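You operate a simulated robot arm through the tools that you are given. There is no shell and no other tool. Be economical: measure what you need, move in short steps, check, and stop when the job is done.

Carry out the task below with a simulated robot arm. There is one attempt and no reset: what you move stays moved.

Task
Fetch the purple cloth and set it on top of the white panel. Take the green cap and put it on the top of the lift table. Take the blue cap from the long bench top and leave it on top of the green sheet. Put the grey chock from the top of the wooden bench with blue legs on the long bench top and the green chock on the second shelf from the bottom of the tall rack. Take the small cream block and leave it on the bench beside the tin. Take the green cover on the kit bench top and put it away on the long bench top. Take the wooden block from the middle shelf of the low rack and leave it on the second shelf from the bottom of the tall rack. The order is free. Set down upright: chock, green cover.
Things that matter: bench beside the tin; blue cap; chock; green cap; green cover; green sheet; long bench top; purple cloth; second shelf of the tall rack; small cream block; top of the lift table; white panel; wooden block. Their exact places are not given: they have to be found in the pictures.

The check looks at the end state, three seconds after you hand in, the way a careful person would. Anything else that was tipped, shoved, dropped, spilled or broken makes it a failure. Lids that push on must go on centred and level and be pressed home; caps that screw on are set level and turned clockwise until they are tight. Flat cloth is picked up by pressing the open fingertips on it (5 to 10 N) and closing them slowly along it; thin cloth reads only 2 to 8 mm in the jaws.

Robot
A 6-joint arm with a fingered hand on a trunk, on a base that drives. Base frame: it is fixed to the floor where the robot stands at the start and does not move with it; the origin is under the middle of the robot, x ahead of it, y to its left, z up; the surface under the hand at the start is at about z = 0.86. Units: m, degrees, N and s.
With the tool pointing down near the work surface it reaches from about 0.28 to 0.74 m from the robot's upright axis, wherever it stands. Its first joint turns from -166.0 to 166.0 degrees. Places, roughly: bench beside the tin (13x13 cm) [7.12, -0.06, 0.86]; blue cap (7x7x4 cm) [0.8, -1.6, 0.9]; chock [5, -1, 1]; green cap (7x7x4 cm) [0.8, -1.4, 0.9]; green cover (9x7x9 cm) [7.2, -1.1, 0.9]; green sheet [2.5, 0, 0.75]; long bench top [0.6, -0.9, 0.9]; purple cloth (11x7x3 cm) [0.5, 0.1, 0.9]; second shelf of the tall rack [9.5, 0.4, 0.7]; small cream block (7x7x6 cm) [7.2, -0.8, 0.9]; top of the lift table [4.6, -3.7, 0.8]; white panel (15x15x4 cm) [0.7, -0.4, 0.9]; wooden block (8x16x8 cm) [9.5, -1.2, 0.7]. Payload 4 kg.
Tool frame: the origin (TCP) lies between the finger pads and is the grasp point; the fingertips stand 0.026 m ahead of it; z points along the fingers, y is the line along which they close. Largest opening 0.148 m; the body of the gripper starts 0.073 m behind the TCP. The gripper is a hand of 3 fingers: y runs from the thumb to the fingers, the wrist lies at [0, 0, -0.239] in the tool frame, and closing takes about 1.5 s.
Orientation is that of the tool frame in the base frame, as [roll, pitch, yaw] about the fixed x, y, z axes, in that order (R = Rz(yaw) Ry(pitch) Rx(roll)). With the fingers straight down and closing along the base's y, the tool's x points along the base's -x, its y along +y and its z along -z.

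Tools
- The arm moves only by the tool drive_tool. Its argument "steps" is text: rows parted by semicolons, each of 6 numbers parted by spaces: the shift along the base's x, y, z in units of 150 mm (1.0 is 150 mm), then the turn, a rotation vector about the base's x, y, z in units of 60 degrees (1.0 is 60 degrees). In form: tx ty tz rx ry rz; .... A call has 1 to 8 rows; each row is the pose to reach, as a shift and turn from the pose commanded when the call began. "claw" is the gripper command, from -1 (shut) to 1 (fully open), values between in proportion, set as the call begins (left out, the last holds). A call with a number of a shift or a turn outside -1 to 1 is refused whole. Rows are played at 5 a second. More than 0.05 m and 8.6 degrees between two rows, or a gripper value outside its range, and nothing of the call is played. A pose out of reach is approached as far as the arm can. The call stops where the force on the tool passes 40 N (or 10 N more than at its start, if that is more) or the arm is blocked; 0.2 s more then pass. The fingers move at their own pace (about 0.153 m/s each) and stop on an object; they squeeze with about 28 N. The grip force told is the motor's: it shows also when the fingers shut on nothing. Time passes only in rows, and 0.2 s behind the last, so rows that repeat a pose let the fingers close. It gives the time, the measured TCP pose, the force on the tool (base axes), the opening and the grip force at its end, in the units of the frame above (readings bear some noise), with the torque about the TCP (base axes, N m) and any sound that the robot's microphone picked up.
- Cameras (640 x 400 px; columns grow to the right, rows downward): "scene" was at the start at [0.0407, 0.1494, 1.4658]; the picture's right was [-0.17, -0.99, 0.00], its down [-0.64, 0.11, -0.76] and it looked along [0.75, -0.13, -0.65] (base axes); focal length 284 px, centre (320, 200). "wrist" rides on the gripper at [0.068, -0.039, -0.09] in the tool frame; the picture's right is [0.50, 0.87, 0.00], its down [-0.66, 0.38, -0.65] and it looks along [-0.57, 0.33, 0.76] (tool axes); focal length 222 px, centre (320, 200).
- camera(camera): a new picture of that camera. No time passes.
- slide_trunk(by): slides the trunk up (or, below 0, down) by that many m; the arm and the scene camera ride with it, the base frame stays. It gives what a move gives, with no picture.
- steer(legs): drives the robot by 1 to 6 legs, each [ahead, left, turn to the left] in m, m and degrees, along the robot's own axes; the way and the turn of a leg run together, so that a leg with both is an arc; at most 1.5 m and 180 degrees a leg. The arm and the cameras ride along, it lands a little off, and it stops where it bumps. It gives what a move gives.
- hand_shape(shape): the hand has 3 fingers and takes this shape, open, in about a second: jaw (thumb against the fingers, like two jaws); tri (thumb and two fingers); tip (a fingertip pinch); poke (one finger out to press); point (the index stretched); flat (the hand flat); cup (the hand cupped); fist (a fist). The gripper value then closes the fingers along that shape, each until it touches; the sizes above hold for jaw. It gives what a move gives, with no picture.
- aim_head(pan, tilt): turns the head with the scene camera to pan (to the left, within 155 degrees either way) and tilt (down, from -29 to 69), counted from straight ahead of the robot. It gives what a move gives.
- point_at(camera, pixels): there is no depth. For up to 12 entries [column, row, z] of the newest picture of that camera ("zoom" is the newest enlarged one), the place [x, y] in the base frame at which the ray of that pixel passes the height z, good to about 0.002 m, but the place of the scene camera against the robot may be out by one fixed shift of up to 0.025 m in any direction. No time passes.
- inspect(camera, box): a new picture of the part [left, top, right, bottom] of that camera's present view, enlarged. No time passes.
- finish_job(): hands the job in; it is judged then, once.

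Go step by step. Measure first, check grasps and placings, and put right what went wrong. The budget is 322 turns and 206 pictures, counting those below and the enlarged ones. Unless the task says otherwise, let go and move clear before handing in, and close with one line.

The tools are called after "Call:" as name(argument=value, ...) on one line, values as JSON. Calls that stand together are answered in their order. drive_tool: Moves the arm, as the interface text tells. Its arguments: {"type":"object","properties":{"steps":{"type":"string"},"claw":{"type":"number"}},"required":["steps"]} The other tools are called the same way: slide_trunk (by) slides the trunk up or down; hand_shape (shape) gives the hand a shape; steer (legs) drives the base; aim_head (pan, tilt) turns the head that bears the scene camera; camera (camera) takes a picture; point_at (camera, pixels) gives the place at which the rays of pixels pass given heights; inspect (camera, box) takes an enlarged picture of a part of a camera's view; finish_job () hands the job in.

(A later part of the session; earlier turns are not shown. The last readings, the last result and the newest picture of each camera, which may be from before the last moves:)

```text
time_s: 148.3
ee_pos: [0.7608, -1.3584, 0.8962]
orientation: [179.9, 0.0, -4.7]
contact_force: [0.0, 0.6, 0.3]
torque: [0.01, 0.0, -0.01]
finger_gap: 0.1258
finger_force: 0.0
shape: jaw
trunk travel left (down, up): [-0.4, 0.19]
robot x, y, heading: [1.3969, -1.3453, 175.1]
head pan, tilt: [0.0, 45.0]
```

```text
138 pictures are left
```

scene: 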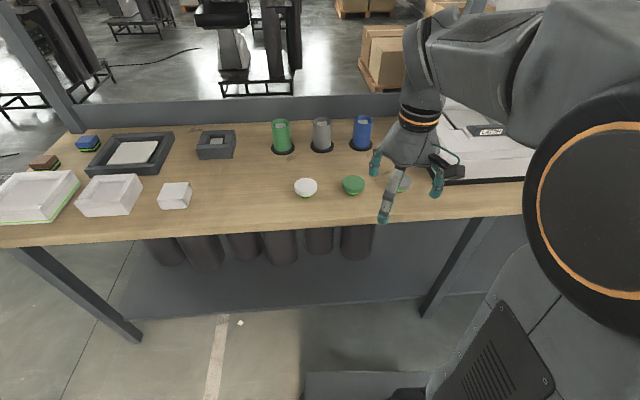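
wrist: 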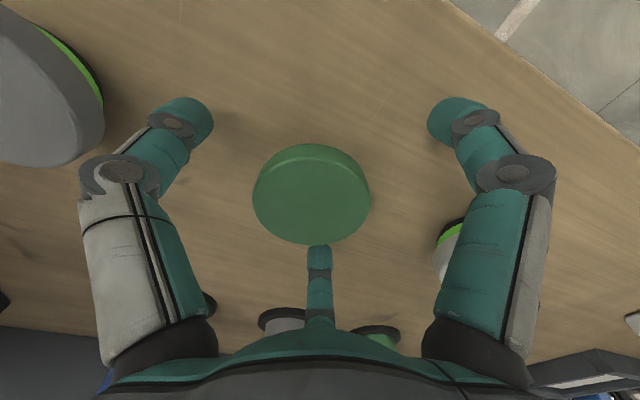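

Well centred. I'll close and lift.

Call:
drive_tool(steps="0 0 -0.02 0 0 0; 0 0 -0.02 0 0 0; 0 0 -0.02 0 0 0; 0 0 -0.02 0 0 0; 0 0 -0.02 0 0 0; 0 0 -0.02 0 0 0; 0 0 -0.02 0 0 0; 0 0 -0.02 0 0 0", claw=-1)

Call:
drive_tool(steps="0 0 0.2 0 0 0; 0 0 0.5 0 0 0; 0.1 0 0.8 0 0 0; 0.4 0 0.9 0 0 0; 0.7 0 1 0 0 0; 1 0 1 0 0 0")

Call:
camera(camera="wrist")

Call:
aim_head(pan=150, tilt=20)

Call:
camera(camera="scene")

```text
time_s: 150.1
ee_pos: [0.7604, -1.358, 0.893]
orientation: [179.9, -0.1, -4.7]
contact_force: [-0.4, -0.8, -0.8]
torque: [0.0, -0.01, 0.0]
finger_gap: 0.0499
finger_force: 28.1
shape: jaw
trunk travel left (down, up): [-0.4, 0.19]
robot x, y, heading: [1.401, -1.348, 175.3]
head pan, tilt: [0.0, 45.0]
```

```text
time_s: 151.5
ee_pos: [0.9111, -1.3572, 1.0415]
orientation: [179.8, -0.1, -4.7]
contact_force: [-0.2, 0.3, -0.7]
torque: [-0.02, -0.01, 0.0]
finger_gap: 0.0497
finger_force: 27.8
shape: jaw
trunk travel left (down, up): [-0.4, 0.19]
robot x, y, heading: [1.3976, -1.3448, 175.4]
head pan, tilt: [0.0, 45.0]
```

```text
137 pictures are left
```

wrist: 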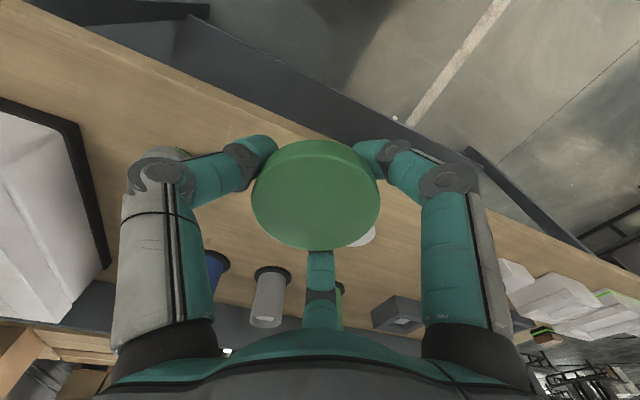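

```text
time_s: 153.8
ee_pos: [0.9105, -1.3572, 1.044]
orientation: [179.9, -0.2, -4.7]
contact_force: [-1.1, 0.3, -0.5]
torque: [-0.01, -0.01, 0.02]
finger_gap: 0.0495
finger_force: 28.1
shape: jaw
trunk travel left (down, up): [-0.4, 0.19]
robot x, y, heading: [1.3993, -1.3465, 175.1]
head pan, tilt: [150.0, 20.0]
```

```text
136 pictures are left
```

scene: 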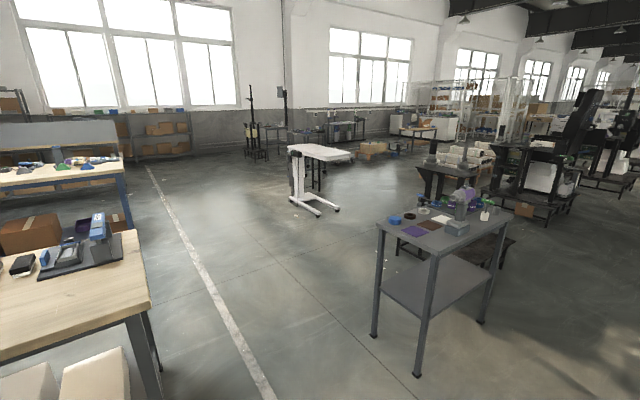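

The lift table is the white one at (320,155), and the grey metal table stands to the right of the path. I'll measure both.

Call:
point_at(camera="scene", pixels=[[293, 202, 0], [338, 210, 0], [320, 215, 0], [310, 193, 0], [289, 149, 0.8], [325, 160, 0.8], [354, 152, 0.8], [417, 375, 0], [374, 335, 0], [482, 320, 0], [150, 310, 0.86]])

Call:
inspect(camera="scene", box=[250, 110, 410, 230])

```text
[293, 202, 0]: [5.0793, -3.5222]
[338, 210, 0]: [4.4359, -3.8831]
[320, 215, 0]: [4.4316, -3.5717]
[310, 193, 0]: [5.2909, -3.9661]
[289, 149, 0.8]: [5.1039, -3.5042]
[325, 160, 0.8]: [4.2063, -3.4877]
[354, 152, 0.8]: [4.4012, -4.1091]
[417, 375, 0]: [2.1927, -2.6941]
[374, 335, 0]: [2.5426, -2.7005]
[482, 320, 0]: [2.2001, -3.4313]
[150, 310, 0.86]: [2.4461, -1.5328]
```

```text
3.33 times, centred on (330, 170) of scene
```

zoom: 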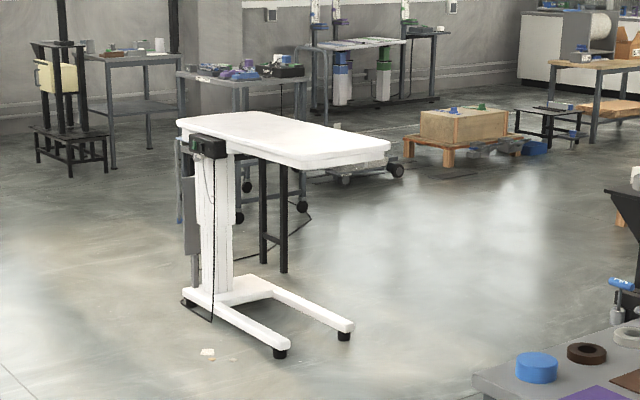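

Plan: strafe to y≈-2.1, turn around, pass between the bench end and the grey table to x≈3.3, then look again.

Call:
steer(legs=[[0, 0.75, 5], [0, 0, 90], [0, 0, 90], [1.4, 0, 0], [0.5, 0, 0]])

Call:
aim_head(pan=-40, tilt=25)

Call:
camera(camera="scene")

```text
time_s: 174.7
ee_pos: [3.762, -1.9761, 1.0439]
orientation: [179.9, -0.1, -179.2]
contact_force: [0.0, 0.4, -0.5]
torque: [0.01, 0.02, 0.0]
finger_gap: 0.0471
finger_force: 27.8
shape: jaw
trunk travel left (down, up): [-0.4, 0.19]
robot x, y, heading: [3.275, -2.035, 0.8]
head pan, tilt: [150.0, 20.0]
```

```text
time_s: 177.5
ee_pos: [3.7627, -1.9772, 1.0434]
orientation: [180.0, -0.1, -179.3]
contact_force: [-0.2, 0.5, -0.4]
torque: [-0.02, 0.01, -0.03]
finger_gap: 0.0472
finger_force: 28.6
shape: jaw
trunk travel left (down, up): [-0.4, 0.19]
robot x, y, heading: [3.2797, -2.0342, 0.8]
head pan, tilt: [-40.0, 25.0]
```

```text
134 pictures are left
```

scene: 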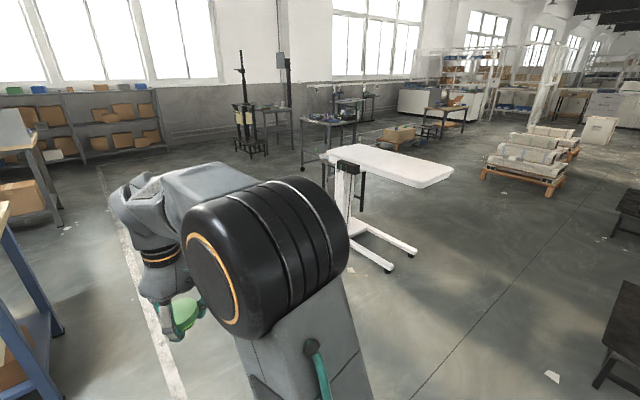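

Call:
point_at(camera="scene", pixels=[[413, 254, 0], [388, 271, 0], [344, 230, 0], [408, 186, 0.8], [454, 172, 0.8], [323, 155, 0.8], [408, 186, 0.86], [454, 172, 0.86], [323, 155, 0.86]])

Call:
steer(legs=[[0, -1.45, 0], [0, -0.2, 0]])

Call:
aim_head(pan=10, tilt=35)

Call:
camera(camera="scene")

```text
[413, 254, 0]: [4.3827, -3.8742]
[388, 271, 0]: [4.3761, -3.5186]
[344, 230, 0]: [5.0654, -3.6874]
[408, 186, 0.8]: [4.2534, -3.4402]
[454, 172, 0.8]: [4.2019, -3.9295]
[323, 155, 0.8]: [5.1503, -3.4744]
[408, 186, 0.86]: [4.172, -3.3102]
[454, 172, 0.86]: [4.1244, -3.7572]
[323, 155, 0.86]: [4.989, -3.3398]
```

```text
time_s: 183.6
ee_pos: [3.7677, -3.2978, 1.0438]
orientation: [179.9, -0.2, 176.9]
contact_force: [0.2, 0.0, -0.1]
torque: [-0.02, -0.04, 0.03]
finger_gap: 0.0473
finger_force: 28.1
shape: jaw
trunk travel left (down, up): [-0.4, 0.19]
robot x, y, heading: [3.277, -3.3256, -3.0]
head pan, tilt: [-40.0, 25.0]
stopped in leg 1: the robot was blocked; the commanded pose is now the measured one
```

```text
time_s: 184.8
ee_pos: [3.7683, -3.2973, 1.0435]
orientation: [179.9, -0.1, 176.9]
contact_force: [-0.4, 0.0, -0.4]
torque: [-0.01, 0.01, 0.0]
finger_gap: 0.0474
finger_force: 28.3
shape: jaw
trunk travel left (down, up): [-0.4, 0.19]
robot x, y, heading: [3.2785, -3.3216, -3.0]
head pan, tilt: [10.0, 35.0]
```

```text
133 pictures are left
```

scene: 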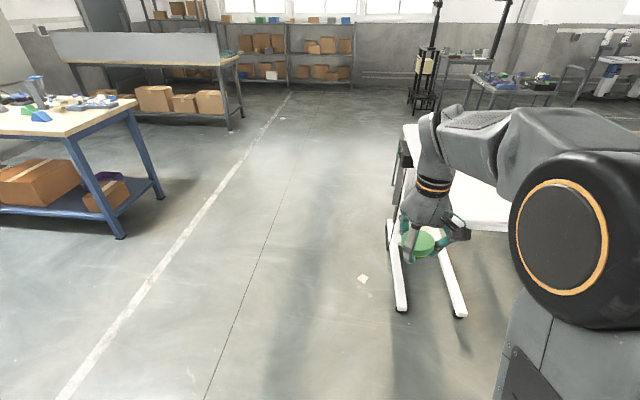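

The base was blocked on its right side at y -3.33, so I'll look at what is there.

Call:
aim_head(pan=-100, tilt=50)

Call:
camera(camera="scene")

Call:
aim_head(pan=-60, tilt=45)

Call:
camera(camera="scene")

```text
time_s: 186.7
ee_pos: [3.769, -3.2972, 1.0436]
orientation: [179.8, -0.1, 176.8]
contact_force: [1.1, 0.9, -1.1]
torque: [0.01, -0.01, -0.01]
finger_gap: 0.0476
finger_force: 28.0
shape: jaw
trunk travel left (down, up): [-0.4, 0.19]
robot x, y, heading: [3.2799, -3.3207, -3.3]
head pan, tilt: [-100.0, 50.0]
```

```text
132 pictures are left
```

scene: 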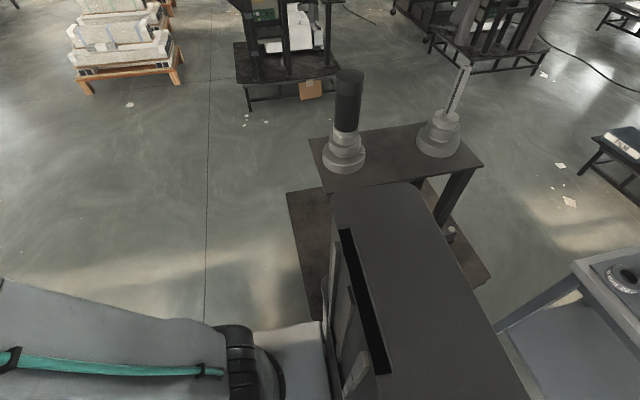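

```text
time_s: 187.8
ee_pos: [3.7678, -3.2977, 1.0425]
orientation: [179.9, -0.2, 176.9]
contact_force: [0.4, -0.3, -0.3]
torque: [0.05, 0.0, 0.0]
finger_gap: 0.0474
finger_force: 28.0
shape: jaw
trunk travel left (down, up): [-0.4, 0.19]
robot x, y, heading: [3.285, -3.3242, -3.1]
head pan, tilt: [-60.0, 45.0]
```

```text
131 pictures are left
```

scene: 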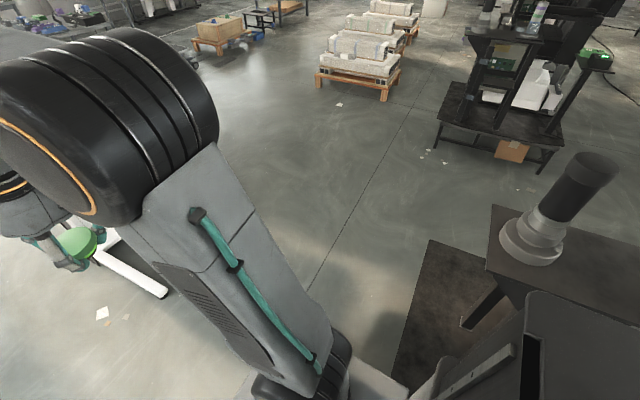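

A machine stand on a dark floor plate is at my right. I'll measure its near edge, then go left and ahead to clear it.

Call:
point_at(camera="scene", pixels=[[430, 240, 0], [395, 380, 0], [420, 295, 0], [463, 325, 0], [165, 295, 0], [490, 258, 0]])

```text
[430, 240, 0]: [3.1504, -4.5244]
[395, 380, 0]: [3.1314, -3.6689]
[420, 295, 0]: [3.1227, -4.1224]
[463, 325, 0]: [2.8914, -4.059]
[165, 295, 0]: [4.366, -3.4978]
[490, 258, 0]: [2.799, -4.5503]
```

Call:
steer(legs=[[0, 0.1, 3], [0.47, 0, 0], [0, -0.45, 0]])

Call:
aim_head(pan=-5, tilt=45)

Call:
camera(camera="scene")

Call:
camera(camera="wrist")

```text
time_s: 193.6
ee_pos: [4.2391, -3.6199, 1.0444]
orientation: [179.9, -0.1, 179.9]
contact_force: [-0.1, 0.1, -0.5]
torque: [-0.02, -0.02, 0.02]
finger_gap: 0.0474
finger_force: 27.7
shape: jaw
trunk travel left (down, up): [-0.4, 0.19]
robot x, y, heading: [3.753, -3.6717, -0.1]
head pan, tilt: [-60.0, 45.0]
```

```text
time_s: 194.8
ee_pos: [4.2386, -3.6194, 1.0433]
orientation: [180.0, -0.2, 179.9]
contact_force: [0.0, 0.7, -0.4]
torque: [-0.01, 0.02, 0.01]
finger_gap: 0.0474
finger_force: 27.9
shape: jaw
trunk travel left (down, up): [-0.4, 0.19]
robot x, y, heading: [3.7503, -3.6706, -0.5]
head pan, tilt: [-5.0, 45.0]
```

```text
130 pictures are left
```

scene: 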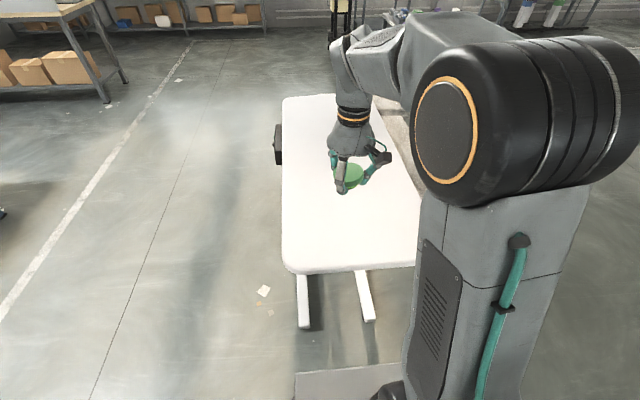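

```text
129 pictures are left
```

wrist: 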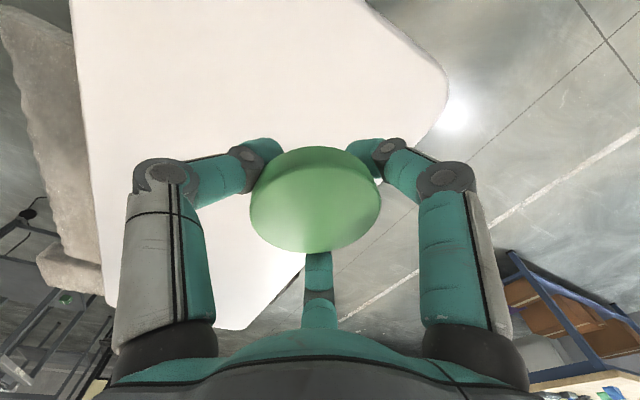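

I'm over the table top near its left edge. I'll estimate that edge, shift inward, and come down carefully since the height is unknown.

Call:
point_at(camera="wrist", pixels=[[447, 85, 0.8], [390, 180, 0.8], [80, 60, 0.8], [447, 85, 0.75], [80, 60, 0.75]])

Call:
drive_tool(steps="0.2 -0.2 -0.2 0 0 0; 0.4 -0.4 -0.4 0 0 0; 0.5 -0.5 -0.6 0 0 0; 0.5 -0.5 -0.85 0 0 0; 0.5 -0.5 -0.85 0 0 0")

Call:
camera(camera="scene")

Call:
camera(camera="wrist")

```text
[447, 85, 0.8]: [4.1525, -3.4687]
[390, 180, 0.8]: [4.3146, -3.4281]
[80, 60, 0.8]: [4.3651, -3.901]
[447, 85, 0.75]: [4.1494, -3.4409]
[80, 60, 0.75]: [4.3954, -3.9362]
```

```text
refused: row 1 steps farther than a row can; nothing moved
```

```text
128 pictures are left
```

scene: 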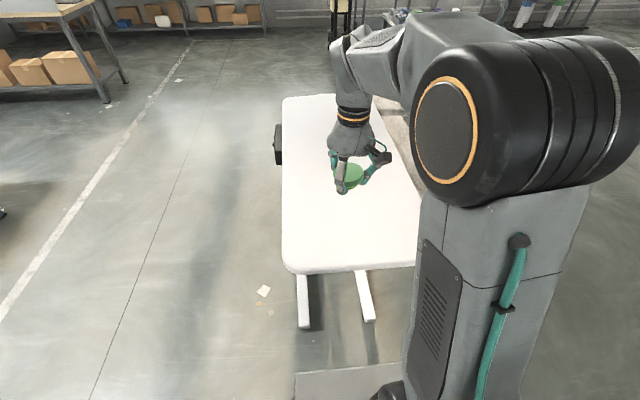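

```text
127 pictures are left
```

wrist: 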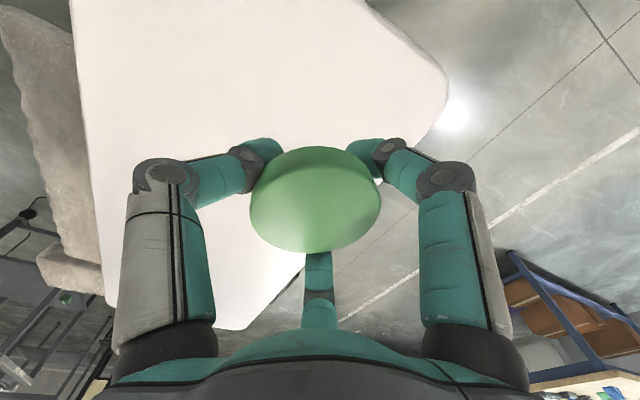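

Call:
drive_tool(steps="0.15 -0.15 -0.15 0 0 0; 0.3 -0.3 -0.3 0 0 0; 0.3 -0.4 -0.55 0 0 0; 0.3 -0.4 -0.8 0 0 0; 0.3 -0.4 -1 0 0 0; 0.3 -0.4 -1 0 0 0")

Call:
camera(camera="wrist")

```text
time_s: 196.2
ee_pos: [4.2847, -3.679, 0.8916]
orientation: [-180.0, -0.2, 180.0]
contact_force: [0.5, -0.5, -0.8]
torque: [0.01, -0.05, 0.02]
finger_gap: 0.0475
finger_force: 28.1
shape: jaw
trunk travel left (down, up): [-0.4, 0.19]
robot x, y, heading: [3.7543, -3.6711, -0.1]
head pan, tilt: [-5.0, 45.0]
```

```text
126 pictures are left
```

wrist: 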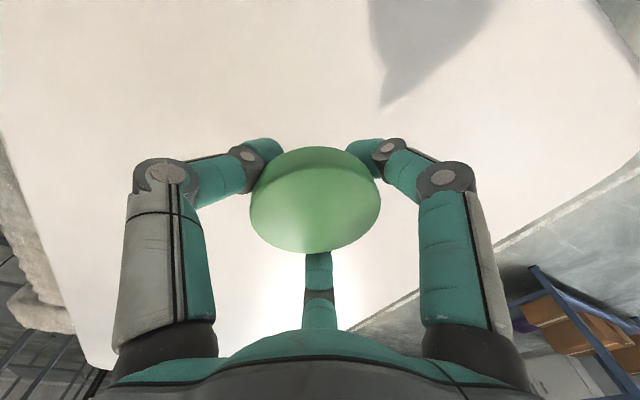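

Call:
drive_tool(steps="0 0 -0.07 0 0 0; 0 0 -0.14 0 0 0; 0 0 -0.19 0 0 0; 0 0 -0.24 0 0 0; 0 0 -0.28 0 0 0; 0 0 -0.32 0 0 0; 0 0 -0.36 0 0 0; 0 0 -0.36 0 0 0")

Call:
camera(camera="wrist")

```text
time_s: 197.4
ee_pos: [4.2874, -3.6796, 0.8601]
orientation: [179.8, 0.6, 179.9]
contact_force: [-3.9, 2.1, 22.7]
torque: [0.17, 0.17, 0.05]
finger_gap: 0.0482
finger_force: 28.8
shape: jaw
trunk travel left (down, up): [-0.4, 0.19]
robot x, y, heading: [3.7545, -3.673, -0.5]
head pan, tilt: [-5.0, 45.0]
stopped in row 5: the force on the tool passed its limit at 49 N (the readings are from after the stop); the commanded pose is now the measured one
```

```text
125 pictures are left
```

wrist: 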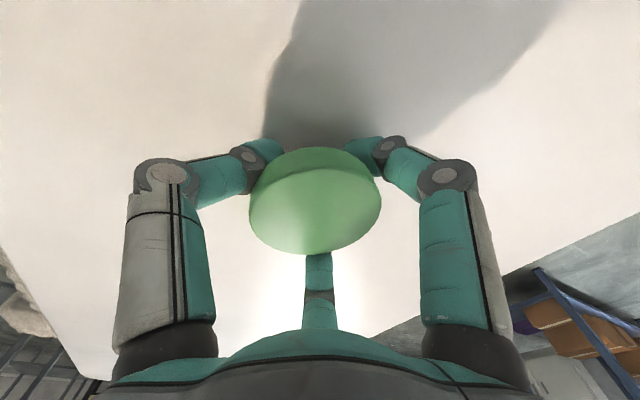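

Contact at TCP z 0.860. I'll ease up about 1 mm, release, and lift.

Call:
drive_tool(steps="0 0 0.007 0 0.01 0; 0 0 0.007 0 0.01 0; 0 0 0.007 0 0.01 0; 0 0 0.007 0 0.01 0; 0 0 0.007 0 0.01 0", claw=0.5)

Call:
drive_tool(steps="0 0 0.1 0 0 0; 0 0 0.3 0 0 0; 0 0 0.6 0 0 0; 0 0 0.9 0 0 0; -0.3 0 1 0 0 0; -0.6 0 1 0 0 0; -0.8 0 1 0 0 0")

Call:
camera(camera="wrist")

```text
time_s: 198.5
ee_pos: [4.2882, -3.6817, 0.8609]
orientation: [179.9, 0.2, 179.8]
contact_force: [2.4, -2.8, 17.7]
torque: [0.6, 0.38, 0.02]
finger_gap: 0.1071
finger_force: 0.1
shape: jaw
trunk travel left (down, up): [-0.4, 0.19]
robot x, y, heading: [3.7568, -3.6684, -0.2]
head pan, tilt: [-5.0, 45.0]
stopped in row 5: the force on the tool passed its limit at 41 N (the readings are from after the stop); the commanded pose is now the measured one
```

```text
time_s: 200.1
ee_pos: [4.1692, -3.6804, 1.0099]
orientation: [180.0, -0.1, 179.8]
contact_force: [0.0, -0.6, -0.7]
torque: [-0.01, 0.0, 0.02]
finger_gap: 0.1108
finger_force: 0.1
shape: jaw
trunk travel left (down, up): [-0.4, 0.19]
robot x, y, heading: [3.7547, -3.6696, -0.3]
head pan, tilt: [-5.0, 45.0]
```

```text
124 pictures are left
```

wrist: 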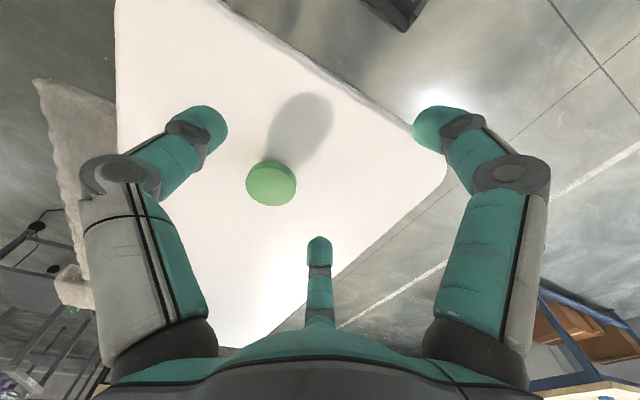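

The green cap is on the lift table. Next are the chocks on the blue-legged bench, so I'll strafe left and look.

Call:
steer(legs=[[0, 1.2, 0]])

Call:
aim_head(pan=35, tilt=25)

Call:
camera(camera="scene")

```text
time_s: 206.1
ee_pos: [4.1622, -2.4922, 1.0097]
orientation: [179.9, -0.1, -179.0]
contact_force: [-1.3, 0.1, -0.4]
torque: [0.0, 0.04, 0.01]
finger_gap: 0.111
finger_force: 0.1
shape: jaw
trunk travel left (down, up): [-0.4, 0.19]
robot x, y, heading: [3.7473, -2.4922, 1.0]
head pan, tilt: [-5.0, 45.0]
```

```text
time_s: 207.1
ee_pos: [4.1608, -2.4915, 1.0099]
orientation: [179.9, -0.1, -179.0]
contact_force: [-0.3, 0.0, -0.3]
torque: [0.0, -0.04, 0.01]
finger_gap: 0.1107
finger_force: 0.0
shape: jaw
trunk travel left (down, up): [-0.4, 0.19]
robot x, y, heading: [3.7475, -2.487, 0.5]
head pan, tilt: [35.0, 25.0]
```

```text
123 pictures are left
```

scene: 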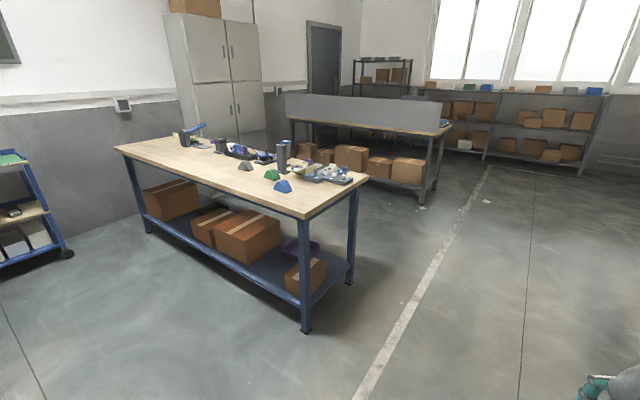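

The bench shows grey (246,166), green (271,174), and blue (282,186) chocks along its near edge. I'll zoom and measure.

Call:
inspect(camera="scene", box=[180, 120, 380, 220])

Call:
point_at(camera="scene", pixels=[[246, 169, 0.86], [271, 178, 0.86], [283, 191, 0.86], [307, 330, 0], [147, 232, 0], [350, 283, 0], [300, 216, 0.86], [116, 150, 0.86], [437, 195, 0]])

```text
3.20 times, centred on (280, 170) of scene
```

zoom: 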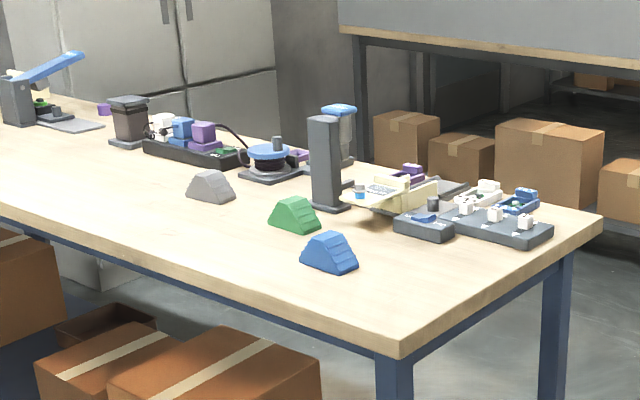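

```text
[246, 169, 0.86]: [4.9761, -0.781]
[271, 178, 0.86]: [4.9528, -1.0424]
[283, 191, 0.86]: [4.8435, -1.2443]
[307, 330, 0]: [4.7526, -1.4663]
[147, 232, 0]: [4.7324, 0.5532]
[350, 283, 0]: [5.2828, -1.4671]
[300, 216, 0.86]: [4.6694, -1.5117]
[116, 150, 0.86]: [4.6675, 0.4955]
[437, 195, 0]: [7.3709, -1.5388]
```

Call:
steer(legs=[[0, 1.44, 0], [0.52, 0, 0]])

Call:
aim_head(pan=10, tilt=45)

Call:
camera(camera="scene")

Call:
camera(camera="wrist")

```text
time_s: 216.9
ee_pos: [4.6262, -1.0115, 1.0105]
orientation: [179.9, -0.1, -176.9]
contact_force: [0.0, -0.6, -0.4]
torque: [0.02, -0.02, 0.02]
finger_gap: 0.1108
finger_force: 0.1
shape: jaw
trunk travel left (down, up): [-0.4, 0.19]
robot x, y, heading: [4.2087, -1.0245, 2.9]
head pan, tilt: [35.0, 25.0]
```

```text
time_s: 217.8
ee_pos: [4.6254, -1.0113, 1.0104]
orientation: [179.9, -0.1, -176.8]
contact_force: [-0.2, -0.3, 0.4]
torque: [0.01, 0.04, 0.03]
finger_gap: 0.111
finger_force: 0.0
shape: jaw
trunk travel left (down, up): [-0.4, 0.19]
robot x, y, heading: [4.2081, -1.0281, 3.0]
head pan, tilt: [10.0, 45.0]
```

```text
121 pictures are left
```

scene: 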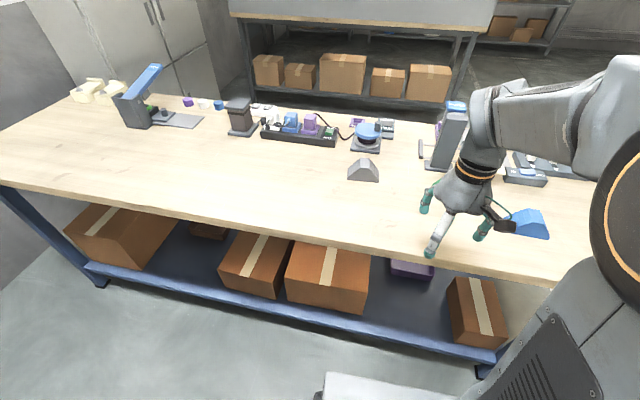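

```text
120 pictures are left
```

wrist: 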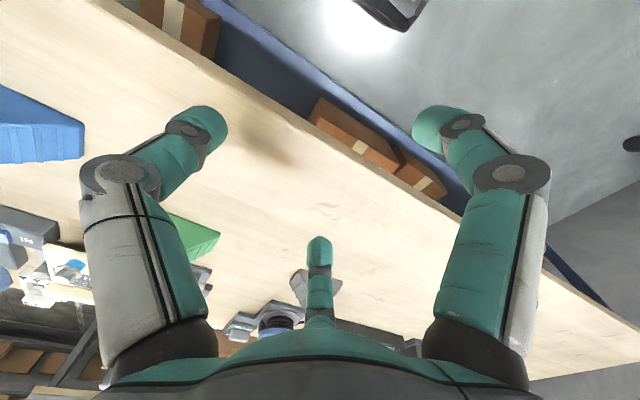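

Call:
steer(legs=[[0.1, 0, -3]])

Call:
drive_tool(steps="0.2 -0.15 0.1 0 0 0; 0.45 -0.35 0.15 0 0 0; 0.6 -0.5 0.2 0 0 0; 0.6 -0.5 0.2 0 0 0", claw=1)

Call:
camera(camera="wrist")

```text
time_s: 218.9
ee_pos: [4.7237, -1.0318, 1.0101]
orientation: [-180.0, -0.2, 180.0]
contact_force: [-0.6, -0.7, -0.2]
torque: [0.02, -0.03, 0.01]
finger_gap: 0.1109
finger_force: 0.0
shape: jaw
trunk travel left (down, up): [-0.4, 0.19]
robot x, y, heading: [4.3055, -1.0191, -0.2]
head pan, tilt: [10.0, 45.0]
```

```text
time_s: 219.9
ee_pos: [4.817, -1.1073, 1.0397]
orientation: [179.8, -0.1, -180.0]
contact_force: [1.0, -0.4, -0.7]
torque: [0.02, 0.01, -0.02]
finger_gap: 0.148
finger_force: 0.1
shape: jaw
trunk travel left (down, up): [-0.4, 0.19]
robot x, y, heading: [4.3073, -1.0227, -0.2]
head pan, tilt: [10.0, 45.0]
```

```text
119 pictures are left
```

wrist: 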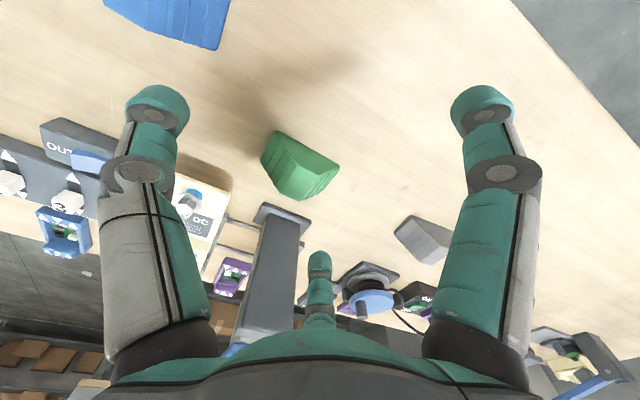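

Call:
inspect(camera="wrist", box=[230, 110, 370, 220])

Call:
point_at(camera="wrist", pixels=[[277, 131, 0.86], [340, 166, 0.86], [300, 201, 0.86], [261, 160, 0.86], [283, 200, 0.88], [255, 222, 0.86], [300, 205, 0.86]])

```text
3.64 times, centred on (300, 165) of wrist
```

zoom: 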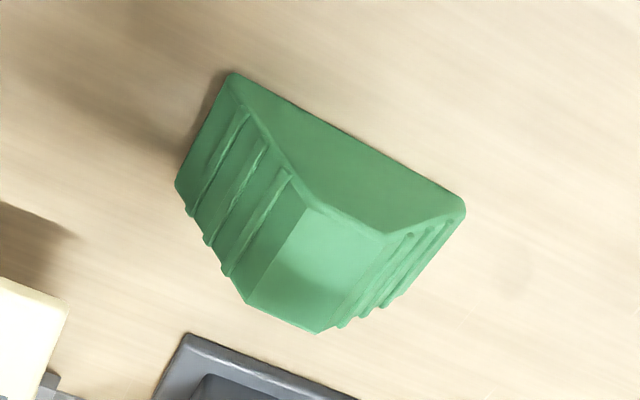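

```text
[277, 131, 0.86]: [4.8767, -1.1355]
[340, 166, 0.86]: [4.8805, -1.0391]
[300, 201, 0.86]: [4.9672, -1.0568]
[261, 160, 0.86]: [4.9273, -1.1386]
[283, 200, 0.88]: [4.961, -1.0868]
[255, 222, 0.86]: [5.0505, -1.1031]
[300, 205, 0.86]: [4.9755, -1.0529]
```

The green chock is a trapezoid with its 10 cm base along y (centre ≈(4.903,-1.082)) and vertical faces ±2.5 cm in x. I'll pinch those faces with the two fingers and let the thumb stop the -y ramp.

Call:
drive_tool(steps="0.2 0.02 -0.1 0 0 0; 0.4 0.04 -0.2 0 0 0; 0.573 0.06 -0.3 0 0 0; 0.573 0.06 -0.5 0 0 0; 0.573 0.06 -0.5 0 0 0", claw=0.62)

Call:
camera(camera="wrist")

```text
time_s: 221.1
ee_pos: [4.9043, -1.0973, 0.9645]
orientation: [179.8, -0.1, 179.9]
contact_force: [-0.5, 0.0, -0.3]
torque: [0.0, 0.02, -0.04]
finger_gap: 0.1202
finger_force: 0.1
shape: jaw
trunk travel left (down, up): [-0.4, 0.19]
robot x, y, heading: [4.3074, -1.0257, -0.1]
head pan, tilt: [10.0, 45.0]
```

```text
117 pictures are left
```

wrist: 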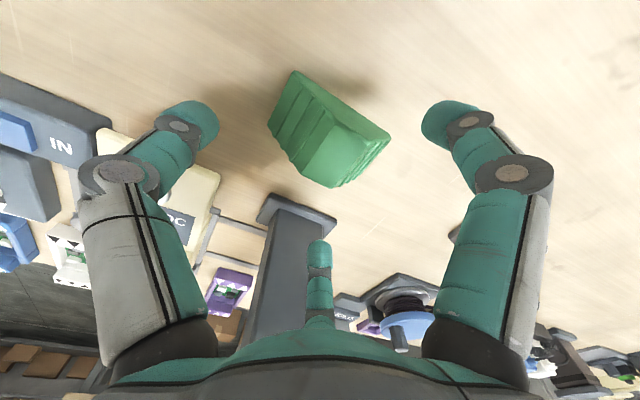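

Call:
point_at(camera="wrist", pixels=[[267, 194, 0.865], [336, 219, 0.865], [293, 70, 0.86], [390, 135, 0.862], [267, 122, 0.86]])

```text
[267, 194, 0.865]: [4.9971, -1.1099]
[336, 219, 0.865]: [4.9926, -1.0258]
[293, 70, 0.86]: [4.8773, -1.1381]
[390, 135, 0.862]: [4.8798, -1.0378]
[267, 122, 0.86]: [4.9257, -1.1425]
```

Call:
drive_tool(steps="-0.01 -0.03 -0.2 0 0 0; -0.01 -0.03 -0.35 0 0 0; -0.01 -0.03 -0.45 0 0 0; -0.01 -0.03 -0.49 0 0 0; -0.01 -0.03 -0.49 0 0 0")

Call:
drive_tool(steps="0 0 0 0 0 0; 0 0 0 0 0 0; 0 0 0 0 0 0; 0 0 0 0 0 0; 0 0 0 0 0 0; 0 0 0 0 0 0; 0 0 0 0 0 0", claw=-1)

Call:
camera(camera="wrist")

```text
time_s: 222.3
ee_pos: [4.9002, -1.1014, 0.8917]
orientation: [180.0, -0.1, 179.9]
contact_force: [-0.1, 0.0, 0.0]
torque: [-0.03, -0.03, -0.04]
finger_gap: 0.1202
finger_force: 0.0
shape: jaw
trunk travel left (down, up): [-0.4, 0.19]
robot x, y, heading: [4.3082, -1.0234, -0.0]
head pan, tilt: [10.0, 45.0]
```

```text
time_s: 223.9
ee_pos: [4.9001, -1.1021, 0.8914]
orientation: [179.9, 0.0, 180.0]
contact_force: [0.0, -2.5, 3.2]
torque: [-0.34, 0.02, -0.01]
finger_gap: 0.0558
finger_force: 28.0
shape: jaw
trunk travel left (down, up): [-0.4, 0.19]
robot x, y, heading: [4.3126, -1.0266, 0.1]
head pan, tilt: [10.0, 45.0]
```

```text
116 pictures are left
```

wrist: 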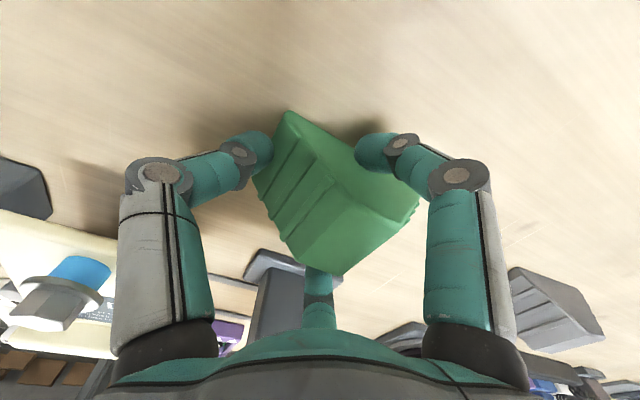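

Gap 0.056 with a firm grip. I'll lift and check that it stays level.

Call:
drive_tool(steps="0 0 0.15 0 0 0; 0 0 0.4 0 0 0; 0 0 0.7 0 0 0; 0 0 1 0 0 0; 0 0 1 0 0 0")

Call:
camera(camera="wrist")

```text
time_s: 225.1
ee_pos: [4.9004, -1.1033, 1.0424]
orientation: [179.9, -0.1, -179.9]
contact_force: [-0.3, 0.0, -3.1]
torque: [-0.04, -0.02, 0.02]
finger_gap: 0.0555
finger_force: 27.6
shape: jaw
trunk travel left (down, up): [-0.4, 0.19]
robot x, y, heading: [4.3094, -1.0248, 0.2]
head pan, tilt: [10.0, 45.0]
```

```text
115 pictures are left
```

wrist: 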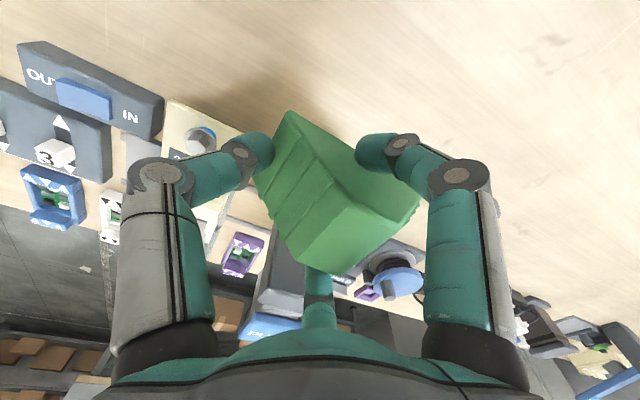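

Held level. I'll retract, leave the bench to the right, and drive along y≈-2.3 toward the racks.

Call:
drive_tool(steps="-0.3 0 0.1 0 0 0; -0.6 0 0.15 0 0 0; -0.9 0 0.15 0 0 0; -1 0 0.2 0 0 0")

Call:
steer(legs=[[-0.15, 0, 0], [0, -1.3, 0], [1.45, 0, 0], [1.0, 0, 0]])

Call:
aim_head(pan=20, tilt=20)

Call:
camera(camera="scene")

```text
time_s: 226.1
ee_pos: [4.7492, -1.1027, 1.0725]
orientation: [179.8, -0.1, 179.9]
contact_force: [-1.3, 0.5, -2.5]
torque: [-0.04, 0.01, 0.0]
finger_gap: 0.0547
finger_force: 27.5
shape: jaw
trunk travel left (down, up): [-0.4, 0.19]
robot x, y, heading: [4.3089, -1.021, -0.1]
head pan, tilt: [10.0, 45.0]
```

```text
time_s: 245.1
ee_pos: [7.0262, -2.4186, 1.072]
orientation: [179.9, -0.1, -179.6]
contact_force: [-0.1, -0.1, -3.2]
torque: [-0.01, 0.01, -0.04]
finger_gap: 0.0548
finger_force: 28.0
shape: jaw
trunk travel left (down, up): [-0.4, 0.19]
robot x, y, heading: [6.5838, -2.3406, 0.3]
head pan, tilt: [10.0, 45.0]
```

```text
time_s: 246.0
ee_pos: [7.0266, -2.4197, 1.0709]
orientation: [179.9, 0.0, -179.7]
contact_force: [0.1, -0.4, -2.9]
torque: [-0.07, 0.04, -0.03]
finger_gap: 0.0549
finger_force: 27.9
shape: jaw
trunk travel left (down, up): [-0.4, 0.19]
robot x, y, heading: [6.5845, -2.3413, 0.1]
head pan, tilt: [20.0, 20.0]
```

```text
114 pictures are left
```

scene: 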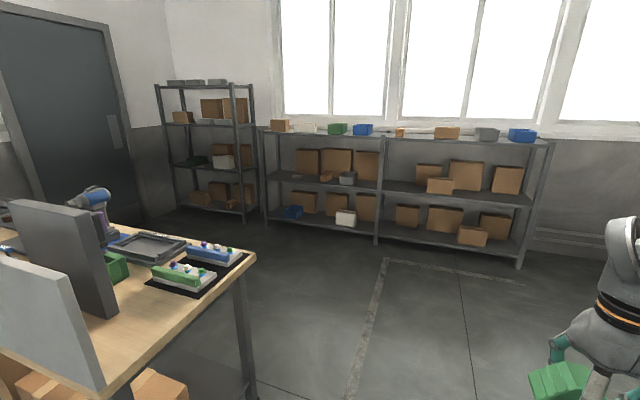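

Call:
inspect(camera="scene", box=[140, 70, 340, 230])

Call:
inspect(camera="scene", box=[250, 110, 560, 270])

Call:
point_at(camera="scene", pixels=[[244, 217, 0], [178, 205, 0], [267, 222, 0], [520, 262, 0], [376, 240, 0], [254, 168, 0.65], [239, 391, 0], [255, 256, 0.86]])

```text
2.50 times, centred on (240, 150) of scene
```

zoom: 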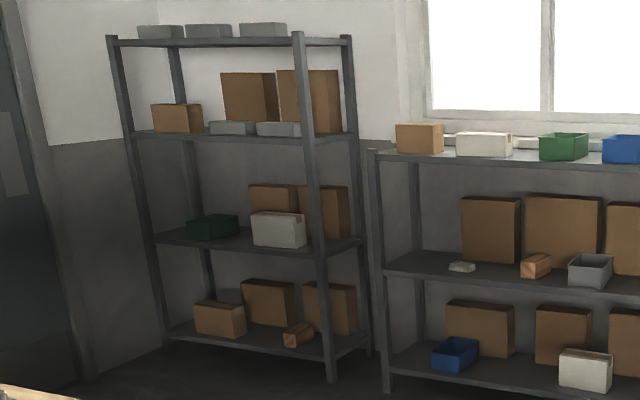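

```text
2.06 times, centred on (405, 190) of scene
```

zoom: 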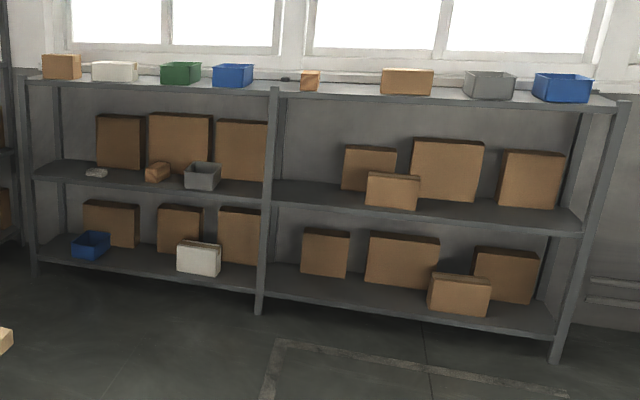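

```text
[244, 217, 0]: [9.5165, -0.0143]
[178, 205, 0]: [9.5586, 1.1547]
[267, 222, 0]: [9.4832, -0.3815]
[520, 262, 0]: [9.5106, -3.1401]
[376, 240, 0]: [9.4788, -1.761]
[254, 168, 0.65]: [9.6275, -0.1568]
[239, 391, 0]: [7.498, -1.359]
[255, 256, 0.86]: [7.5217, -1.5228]
```

The tall rack's front is x≈9.45 with its second shelf at z≈0.63 and the next at ≈1.13. The block sits on the low rack's middle shelf. I'll drive to face the tall rack and look closely.

Call:
steer(legs=[[1.4, 0, 0], [0.55, 0, 0], [0, 1.4, 0], [0, 1.2, 0]])

Call:
aim_head(pan=5, tilt=30)

Call:
camera(camera="scene")

```text
time_s: 268.1
ee_pos: [8.9512, 0.1812, 1.0722]
orientation: [179.8, -0.1, -178.6]
contact_force: [-0.9, 0.0, -2.0]
torque: [-0.04, 0.04, 0.02]
finger_gap: 0.0547
finger_force: 28.0
shape: jaw
trunk travel left (down, up): [-0.4, 0.19]
robot x, y, heading: [8.5104, 0.2498, 1.2]
head pan, tilt: [20.0, 20.0]
```

```text
time_s: 268.9
ee_pos: [8.9514, 0.1814, 1.0718]
orientation: [179.9, -0.1, -178.4]
contact_force: [0.1, -0.3, -3.3]
torque: [-0.02, -0.02, 0.01]
finger_gap: 0.0548
finger_force: 28.3
shape: jaw
trunk travel left (down, up): [-0.4, 0.19]
robot x, y, heading: [8.508, 0.2486, 1.2]
head pan, tilt: [5.0, 30.0]
```

```text
111 pictures are left
```

scene: 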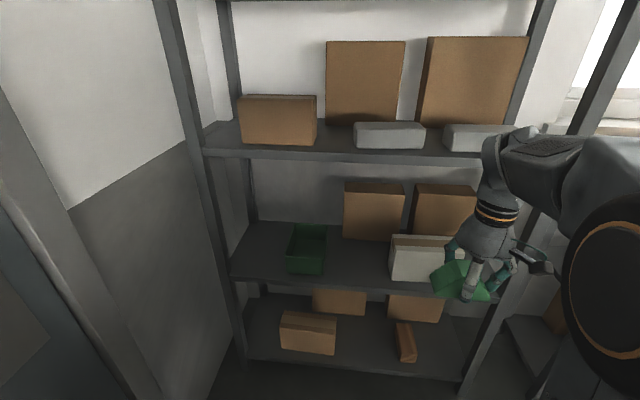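

The second shelf has free space between the green tray and the white box, and to the left of the tray. I'll measure.

Call:
point_at(camera="scene", pixels=[[330, 283, 0.63], [388, 288, 0.63], [234, 277, 0.63], [325, 272, 0.63], [390, 280, 0.63], [288, 270, 0.63], [240, 240, 0.63], [335, 235, 0.63], [205, 152, 1.13], [480, 162, 1.13], [240, 370, 0]])

Call:
inspect(camera="scene", box=[220, 140, 480, 310])

```text
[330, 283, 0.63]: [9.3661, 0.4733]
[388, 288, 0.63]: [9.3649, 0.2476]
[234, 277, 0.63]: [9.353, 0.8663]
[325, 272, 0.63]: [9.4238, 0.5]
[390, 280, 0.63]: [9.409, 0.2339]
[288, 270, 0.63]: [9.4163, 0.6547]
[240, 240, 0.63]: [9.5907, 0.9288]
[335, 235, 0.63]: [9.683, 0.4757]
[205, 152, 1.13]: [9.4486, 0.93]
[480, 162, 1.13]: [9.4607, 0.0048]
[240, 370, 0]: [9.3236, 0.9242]
```

```text
2.35 times, centred on (350, 225) of scene
```

zoom: 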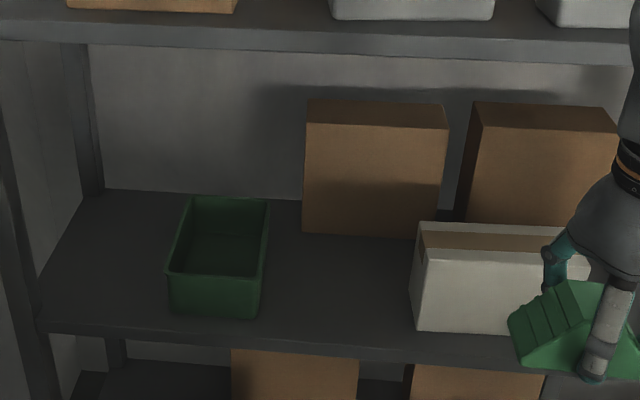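

The gap runs y≈0.24–0.50, with the shelf front near x 9.35. I'll lower the trunk so the arm comes in low, and check the profile in the pictures.

Call:
slide_trunk(by=-0.33)

Call:
steer(legs=[[0.12, 0.2, -1.2]])

Call:
camera(camera="scene")

Call:
camera(camera="wrist")

```text
time_s: 272.1
ee_pos: [8.9512, 0.1814, 0.7415]
orientation: [179.9, -0.1, -178.6]
contact_force: [-0.1, 0.2, -3.0]
torque: [-0.06, -0.01, -0.02]
finger_gap: 0.0542
finger_force: 28.0
shape: jaw
trunk travel left (down, up): [-0.07, 0.52]
robot x, y, heading: [8.5078, 0.2495, 1.5]
head pan, tilt: [5.0, 30.0]
```

```text
time_s: 273.9
ee_pos: [9.067, 0.3786, 0.7423]
orientation: [179.9, 0.0, -179.7]
contact_force: [-0.1, 0.0, -3.4]
torque: [-0.01, 0.0, -0.05]
finger_gap: 0.0544
finger_force: 28.5
shape: jaw
trunk travel left (down, up): [-0.07, 0.52]
robot x, y, heading: [8.6289, 0.4513, 0.2]
head pan, tilt: [5.0, 30.0]
```

```text
109 pictures are left
```

scene: 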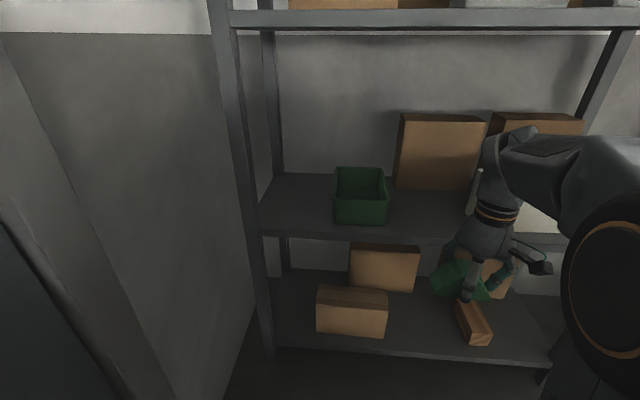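

```text
108 pictures are left
```

wrist: 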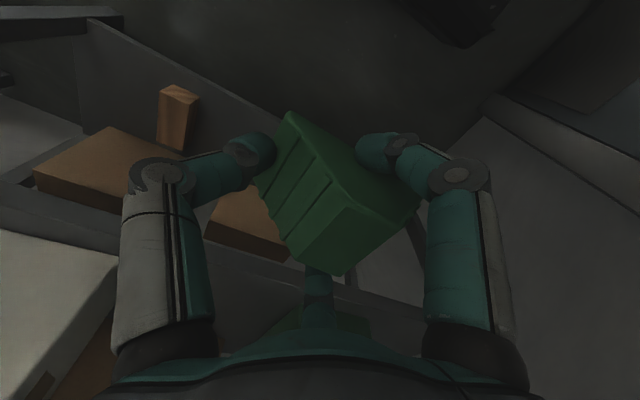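

Call:
point_at(camera="scene", pixels=[[400, 239, 0.6], [400, 239, 0.63], [400, 239, 0.66], [300, 232, 0.63], [388, 222, 0.63], [336, 222, 0.63], [460, 22, 1.1]])

Call:
inspect(camera="scene", box=[240, 90, 560, 290])

```text
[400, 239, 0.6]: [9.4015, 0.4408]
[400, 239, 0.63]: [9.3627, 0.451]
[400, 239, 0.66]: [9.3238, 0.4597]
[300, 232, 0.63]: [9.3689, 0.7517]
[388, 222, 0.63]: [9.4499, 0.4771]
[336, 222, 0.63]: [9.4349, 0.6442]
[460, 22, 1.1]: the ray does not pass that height
```

```text
2.00 times, centred on (400, 190) of scene
```

zoom: 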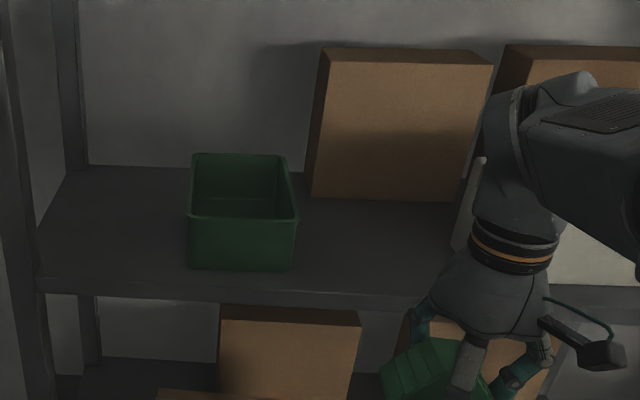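

Both camera heights agree on the shelf at z≈0.63. I'll drive 0.17 m closer and then extend over the shelf with the chock's bottom about 8 cm above it.

Call:
steer(legs=[[0.17, 0, 0]])

Call:
drive_tool(steps="0.3 0 0 0 0 0; 0.6 0.1 0 0 0 0; 0.9 0.2 0 0 0 0; 1 0.24 0 0 0 0")

Call:
camera(camera="scene")

Call:
camera(camera="wrist")

```text
time_s: 275.3
ee_pos: [9.2376, 0.3779, 0.7414]
orientation: [179.9, -0.1, -179.8]
contact_force: [-1.0, 0.4, -2.4]
torque: [-0.03, 0.04, 0.0]
finger_gap: 0.0544
finger_force: 28.3
shape: jaw
trunk travel left (down, up): [-0.07, 0.52]
robot x, y, heading: [8.7963, 0.4579, 0.3]
head pan, tilt: [5.0, 30.0]
```

```text
time_s: 276.3
ee_pos: [9.3864, 0.4134, 0.7417]
orientation: [179.9, -0.1, -179.8]
contact_force: [0.0, -0.2, -2.6]
torque: [-0.01, 0.0, -0.01]
finger_gap: 0.0543
finger_force: 28.2
shape: jaw
trunk travel left (down, up): [-0.07, 0.52]
robot x, y, heading: [8.7982, 0.4535, 0.2]
head pan, tilt: [5.0, 30.0]
```

```text
106 pictures are left
```

scene: 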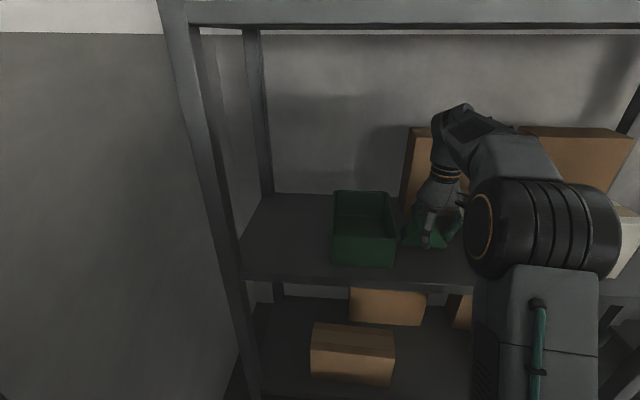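

```text
105 pictures are left
```

wrist: 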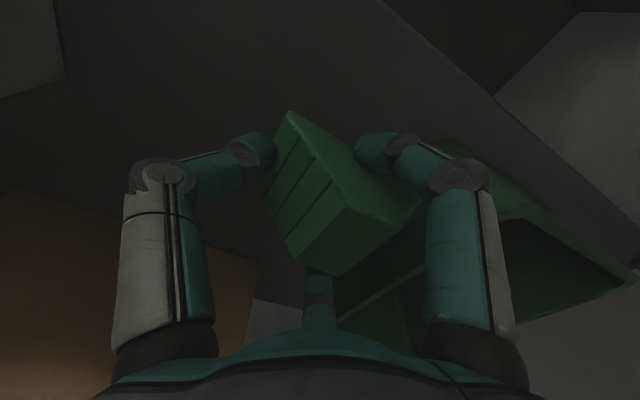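

Call:
point_at(camera="wrist", pixels=[[430, 47, 0.63], [560, 165, 0.63], [455, 142, 0.72], [415, 268, 0.72], [335, 318, 0.72], [340, 320, 0.63]])

Call:
inspect(camera="wrist", box=[220, 80, 640, 340])

```text
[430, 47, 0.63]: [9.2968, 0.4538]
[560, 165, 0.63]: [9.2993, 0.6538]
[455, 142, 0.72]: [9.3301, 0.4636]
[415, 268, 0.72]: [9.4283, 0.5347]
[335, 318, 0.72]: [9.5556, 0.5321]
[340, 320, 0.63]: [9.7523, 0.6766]
```

```text
1.52 times, centred on (430, 210) of wrist
```

zoom: 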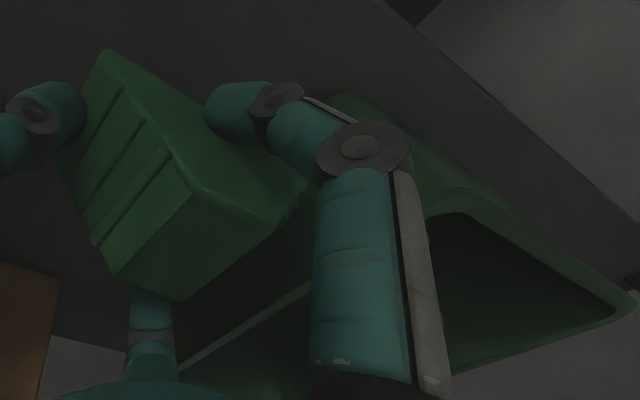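

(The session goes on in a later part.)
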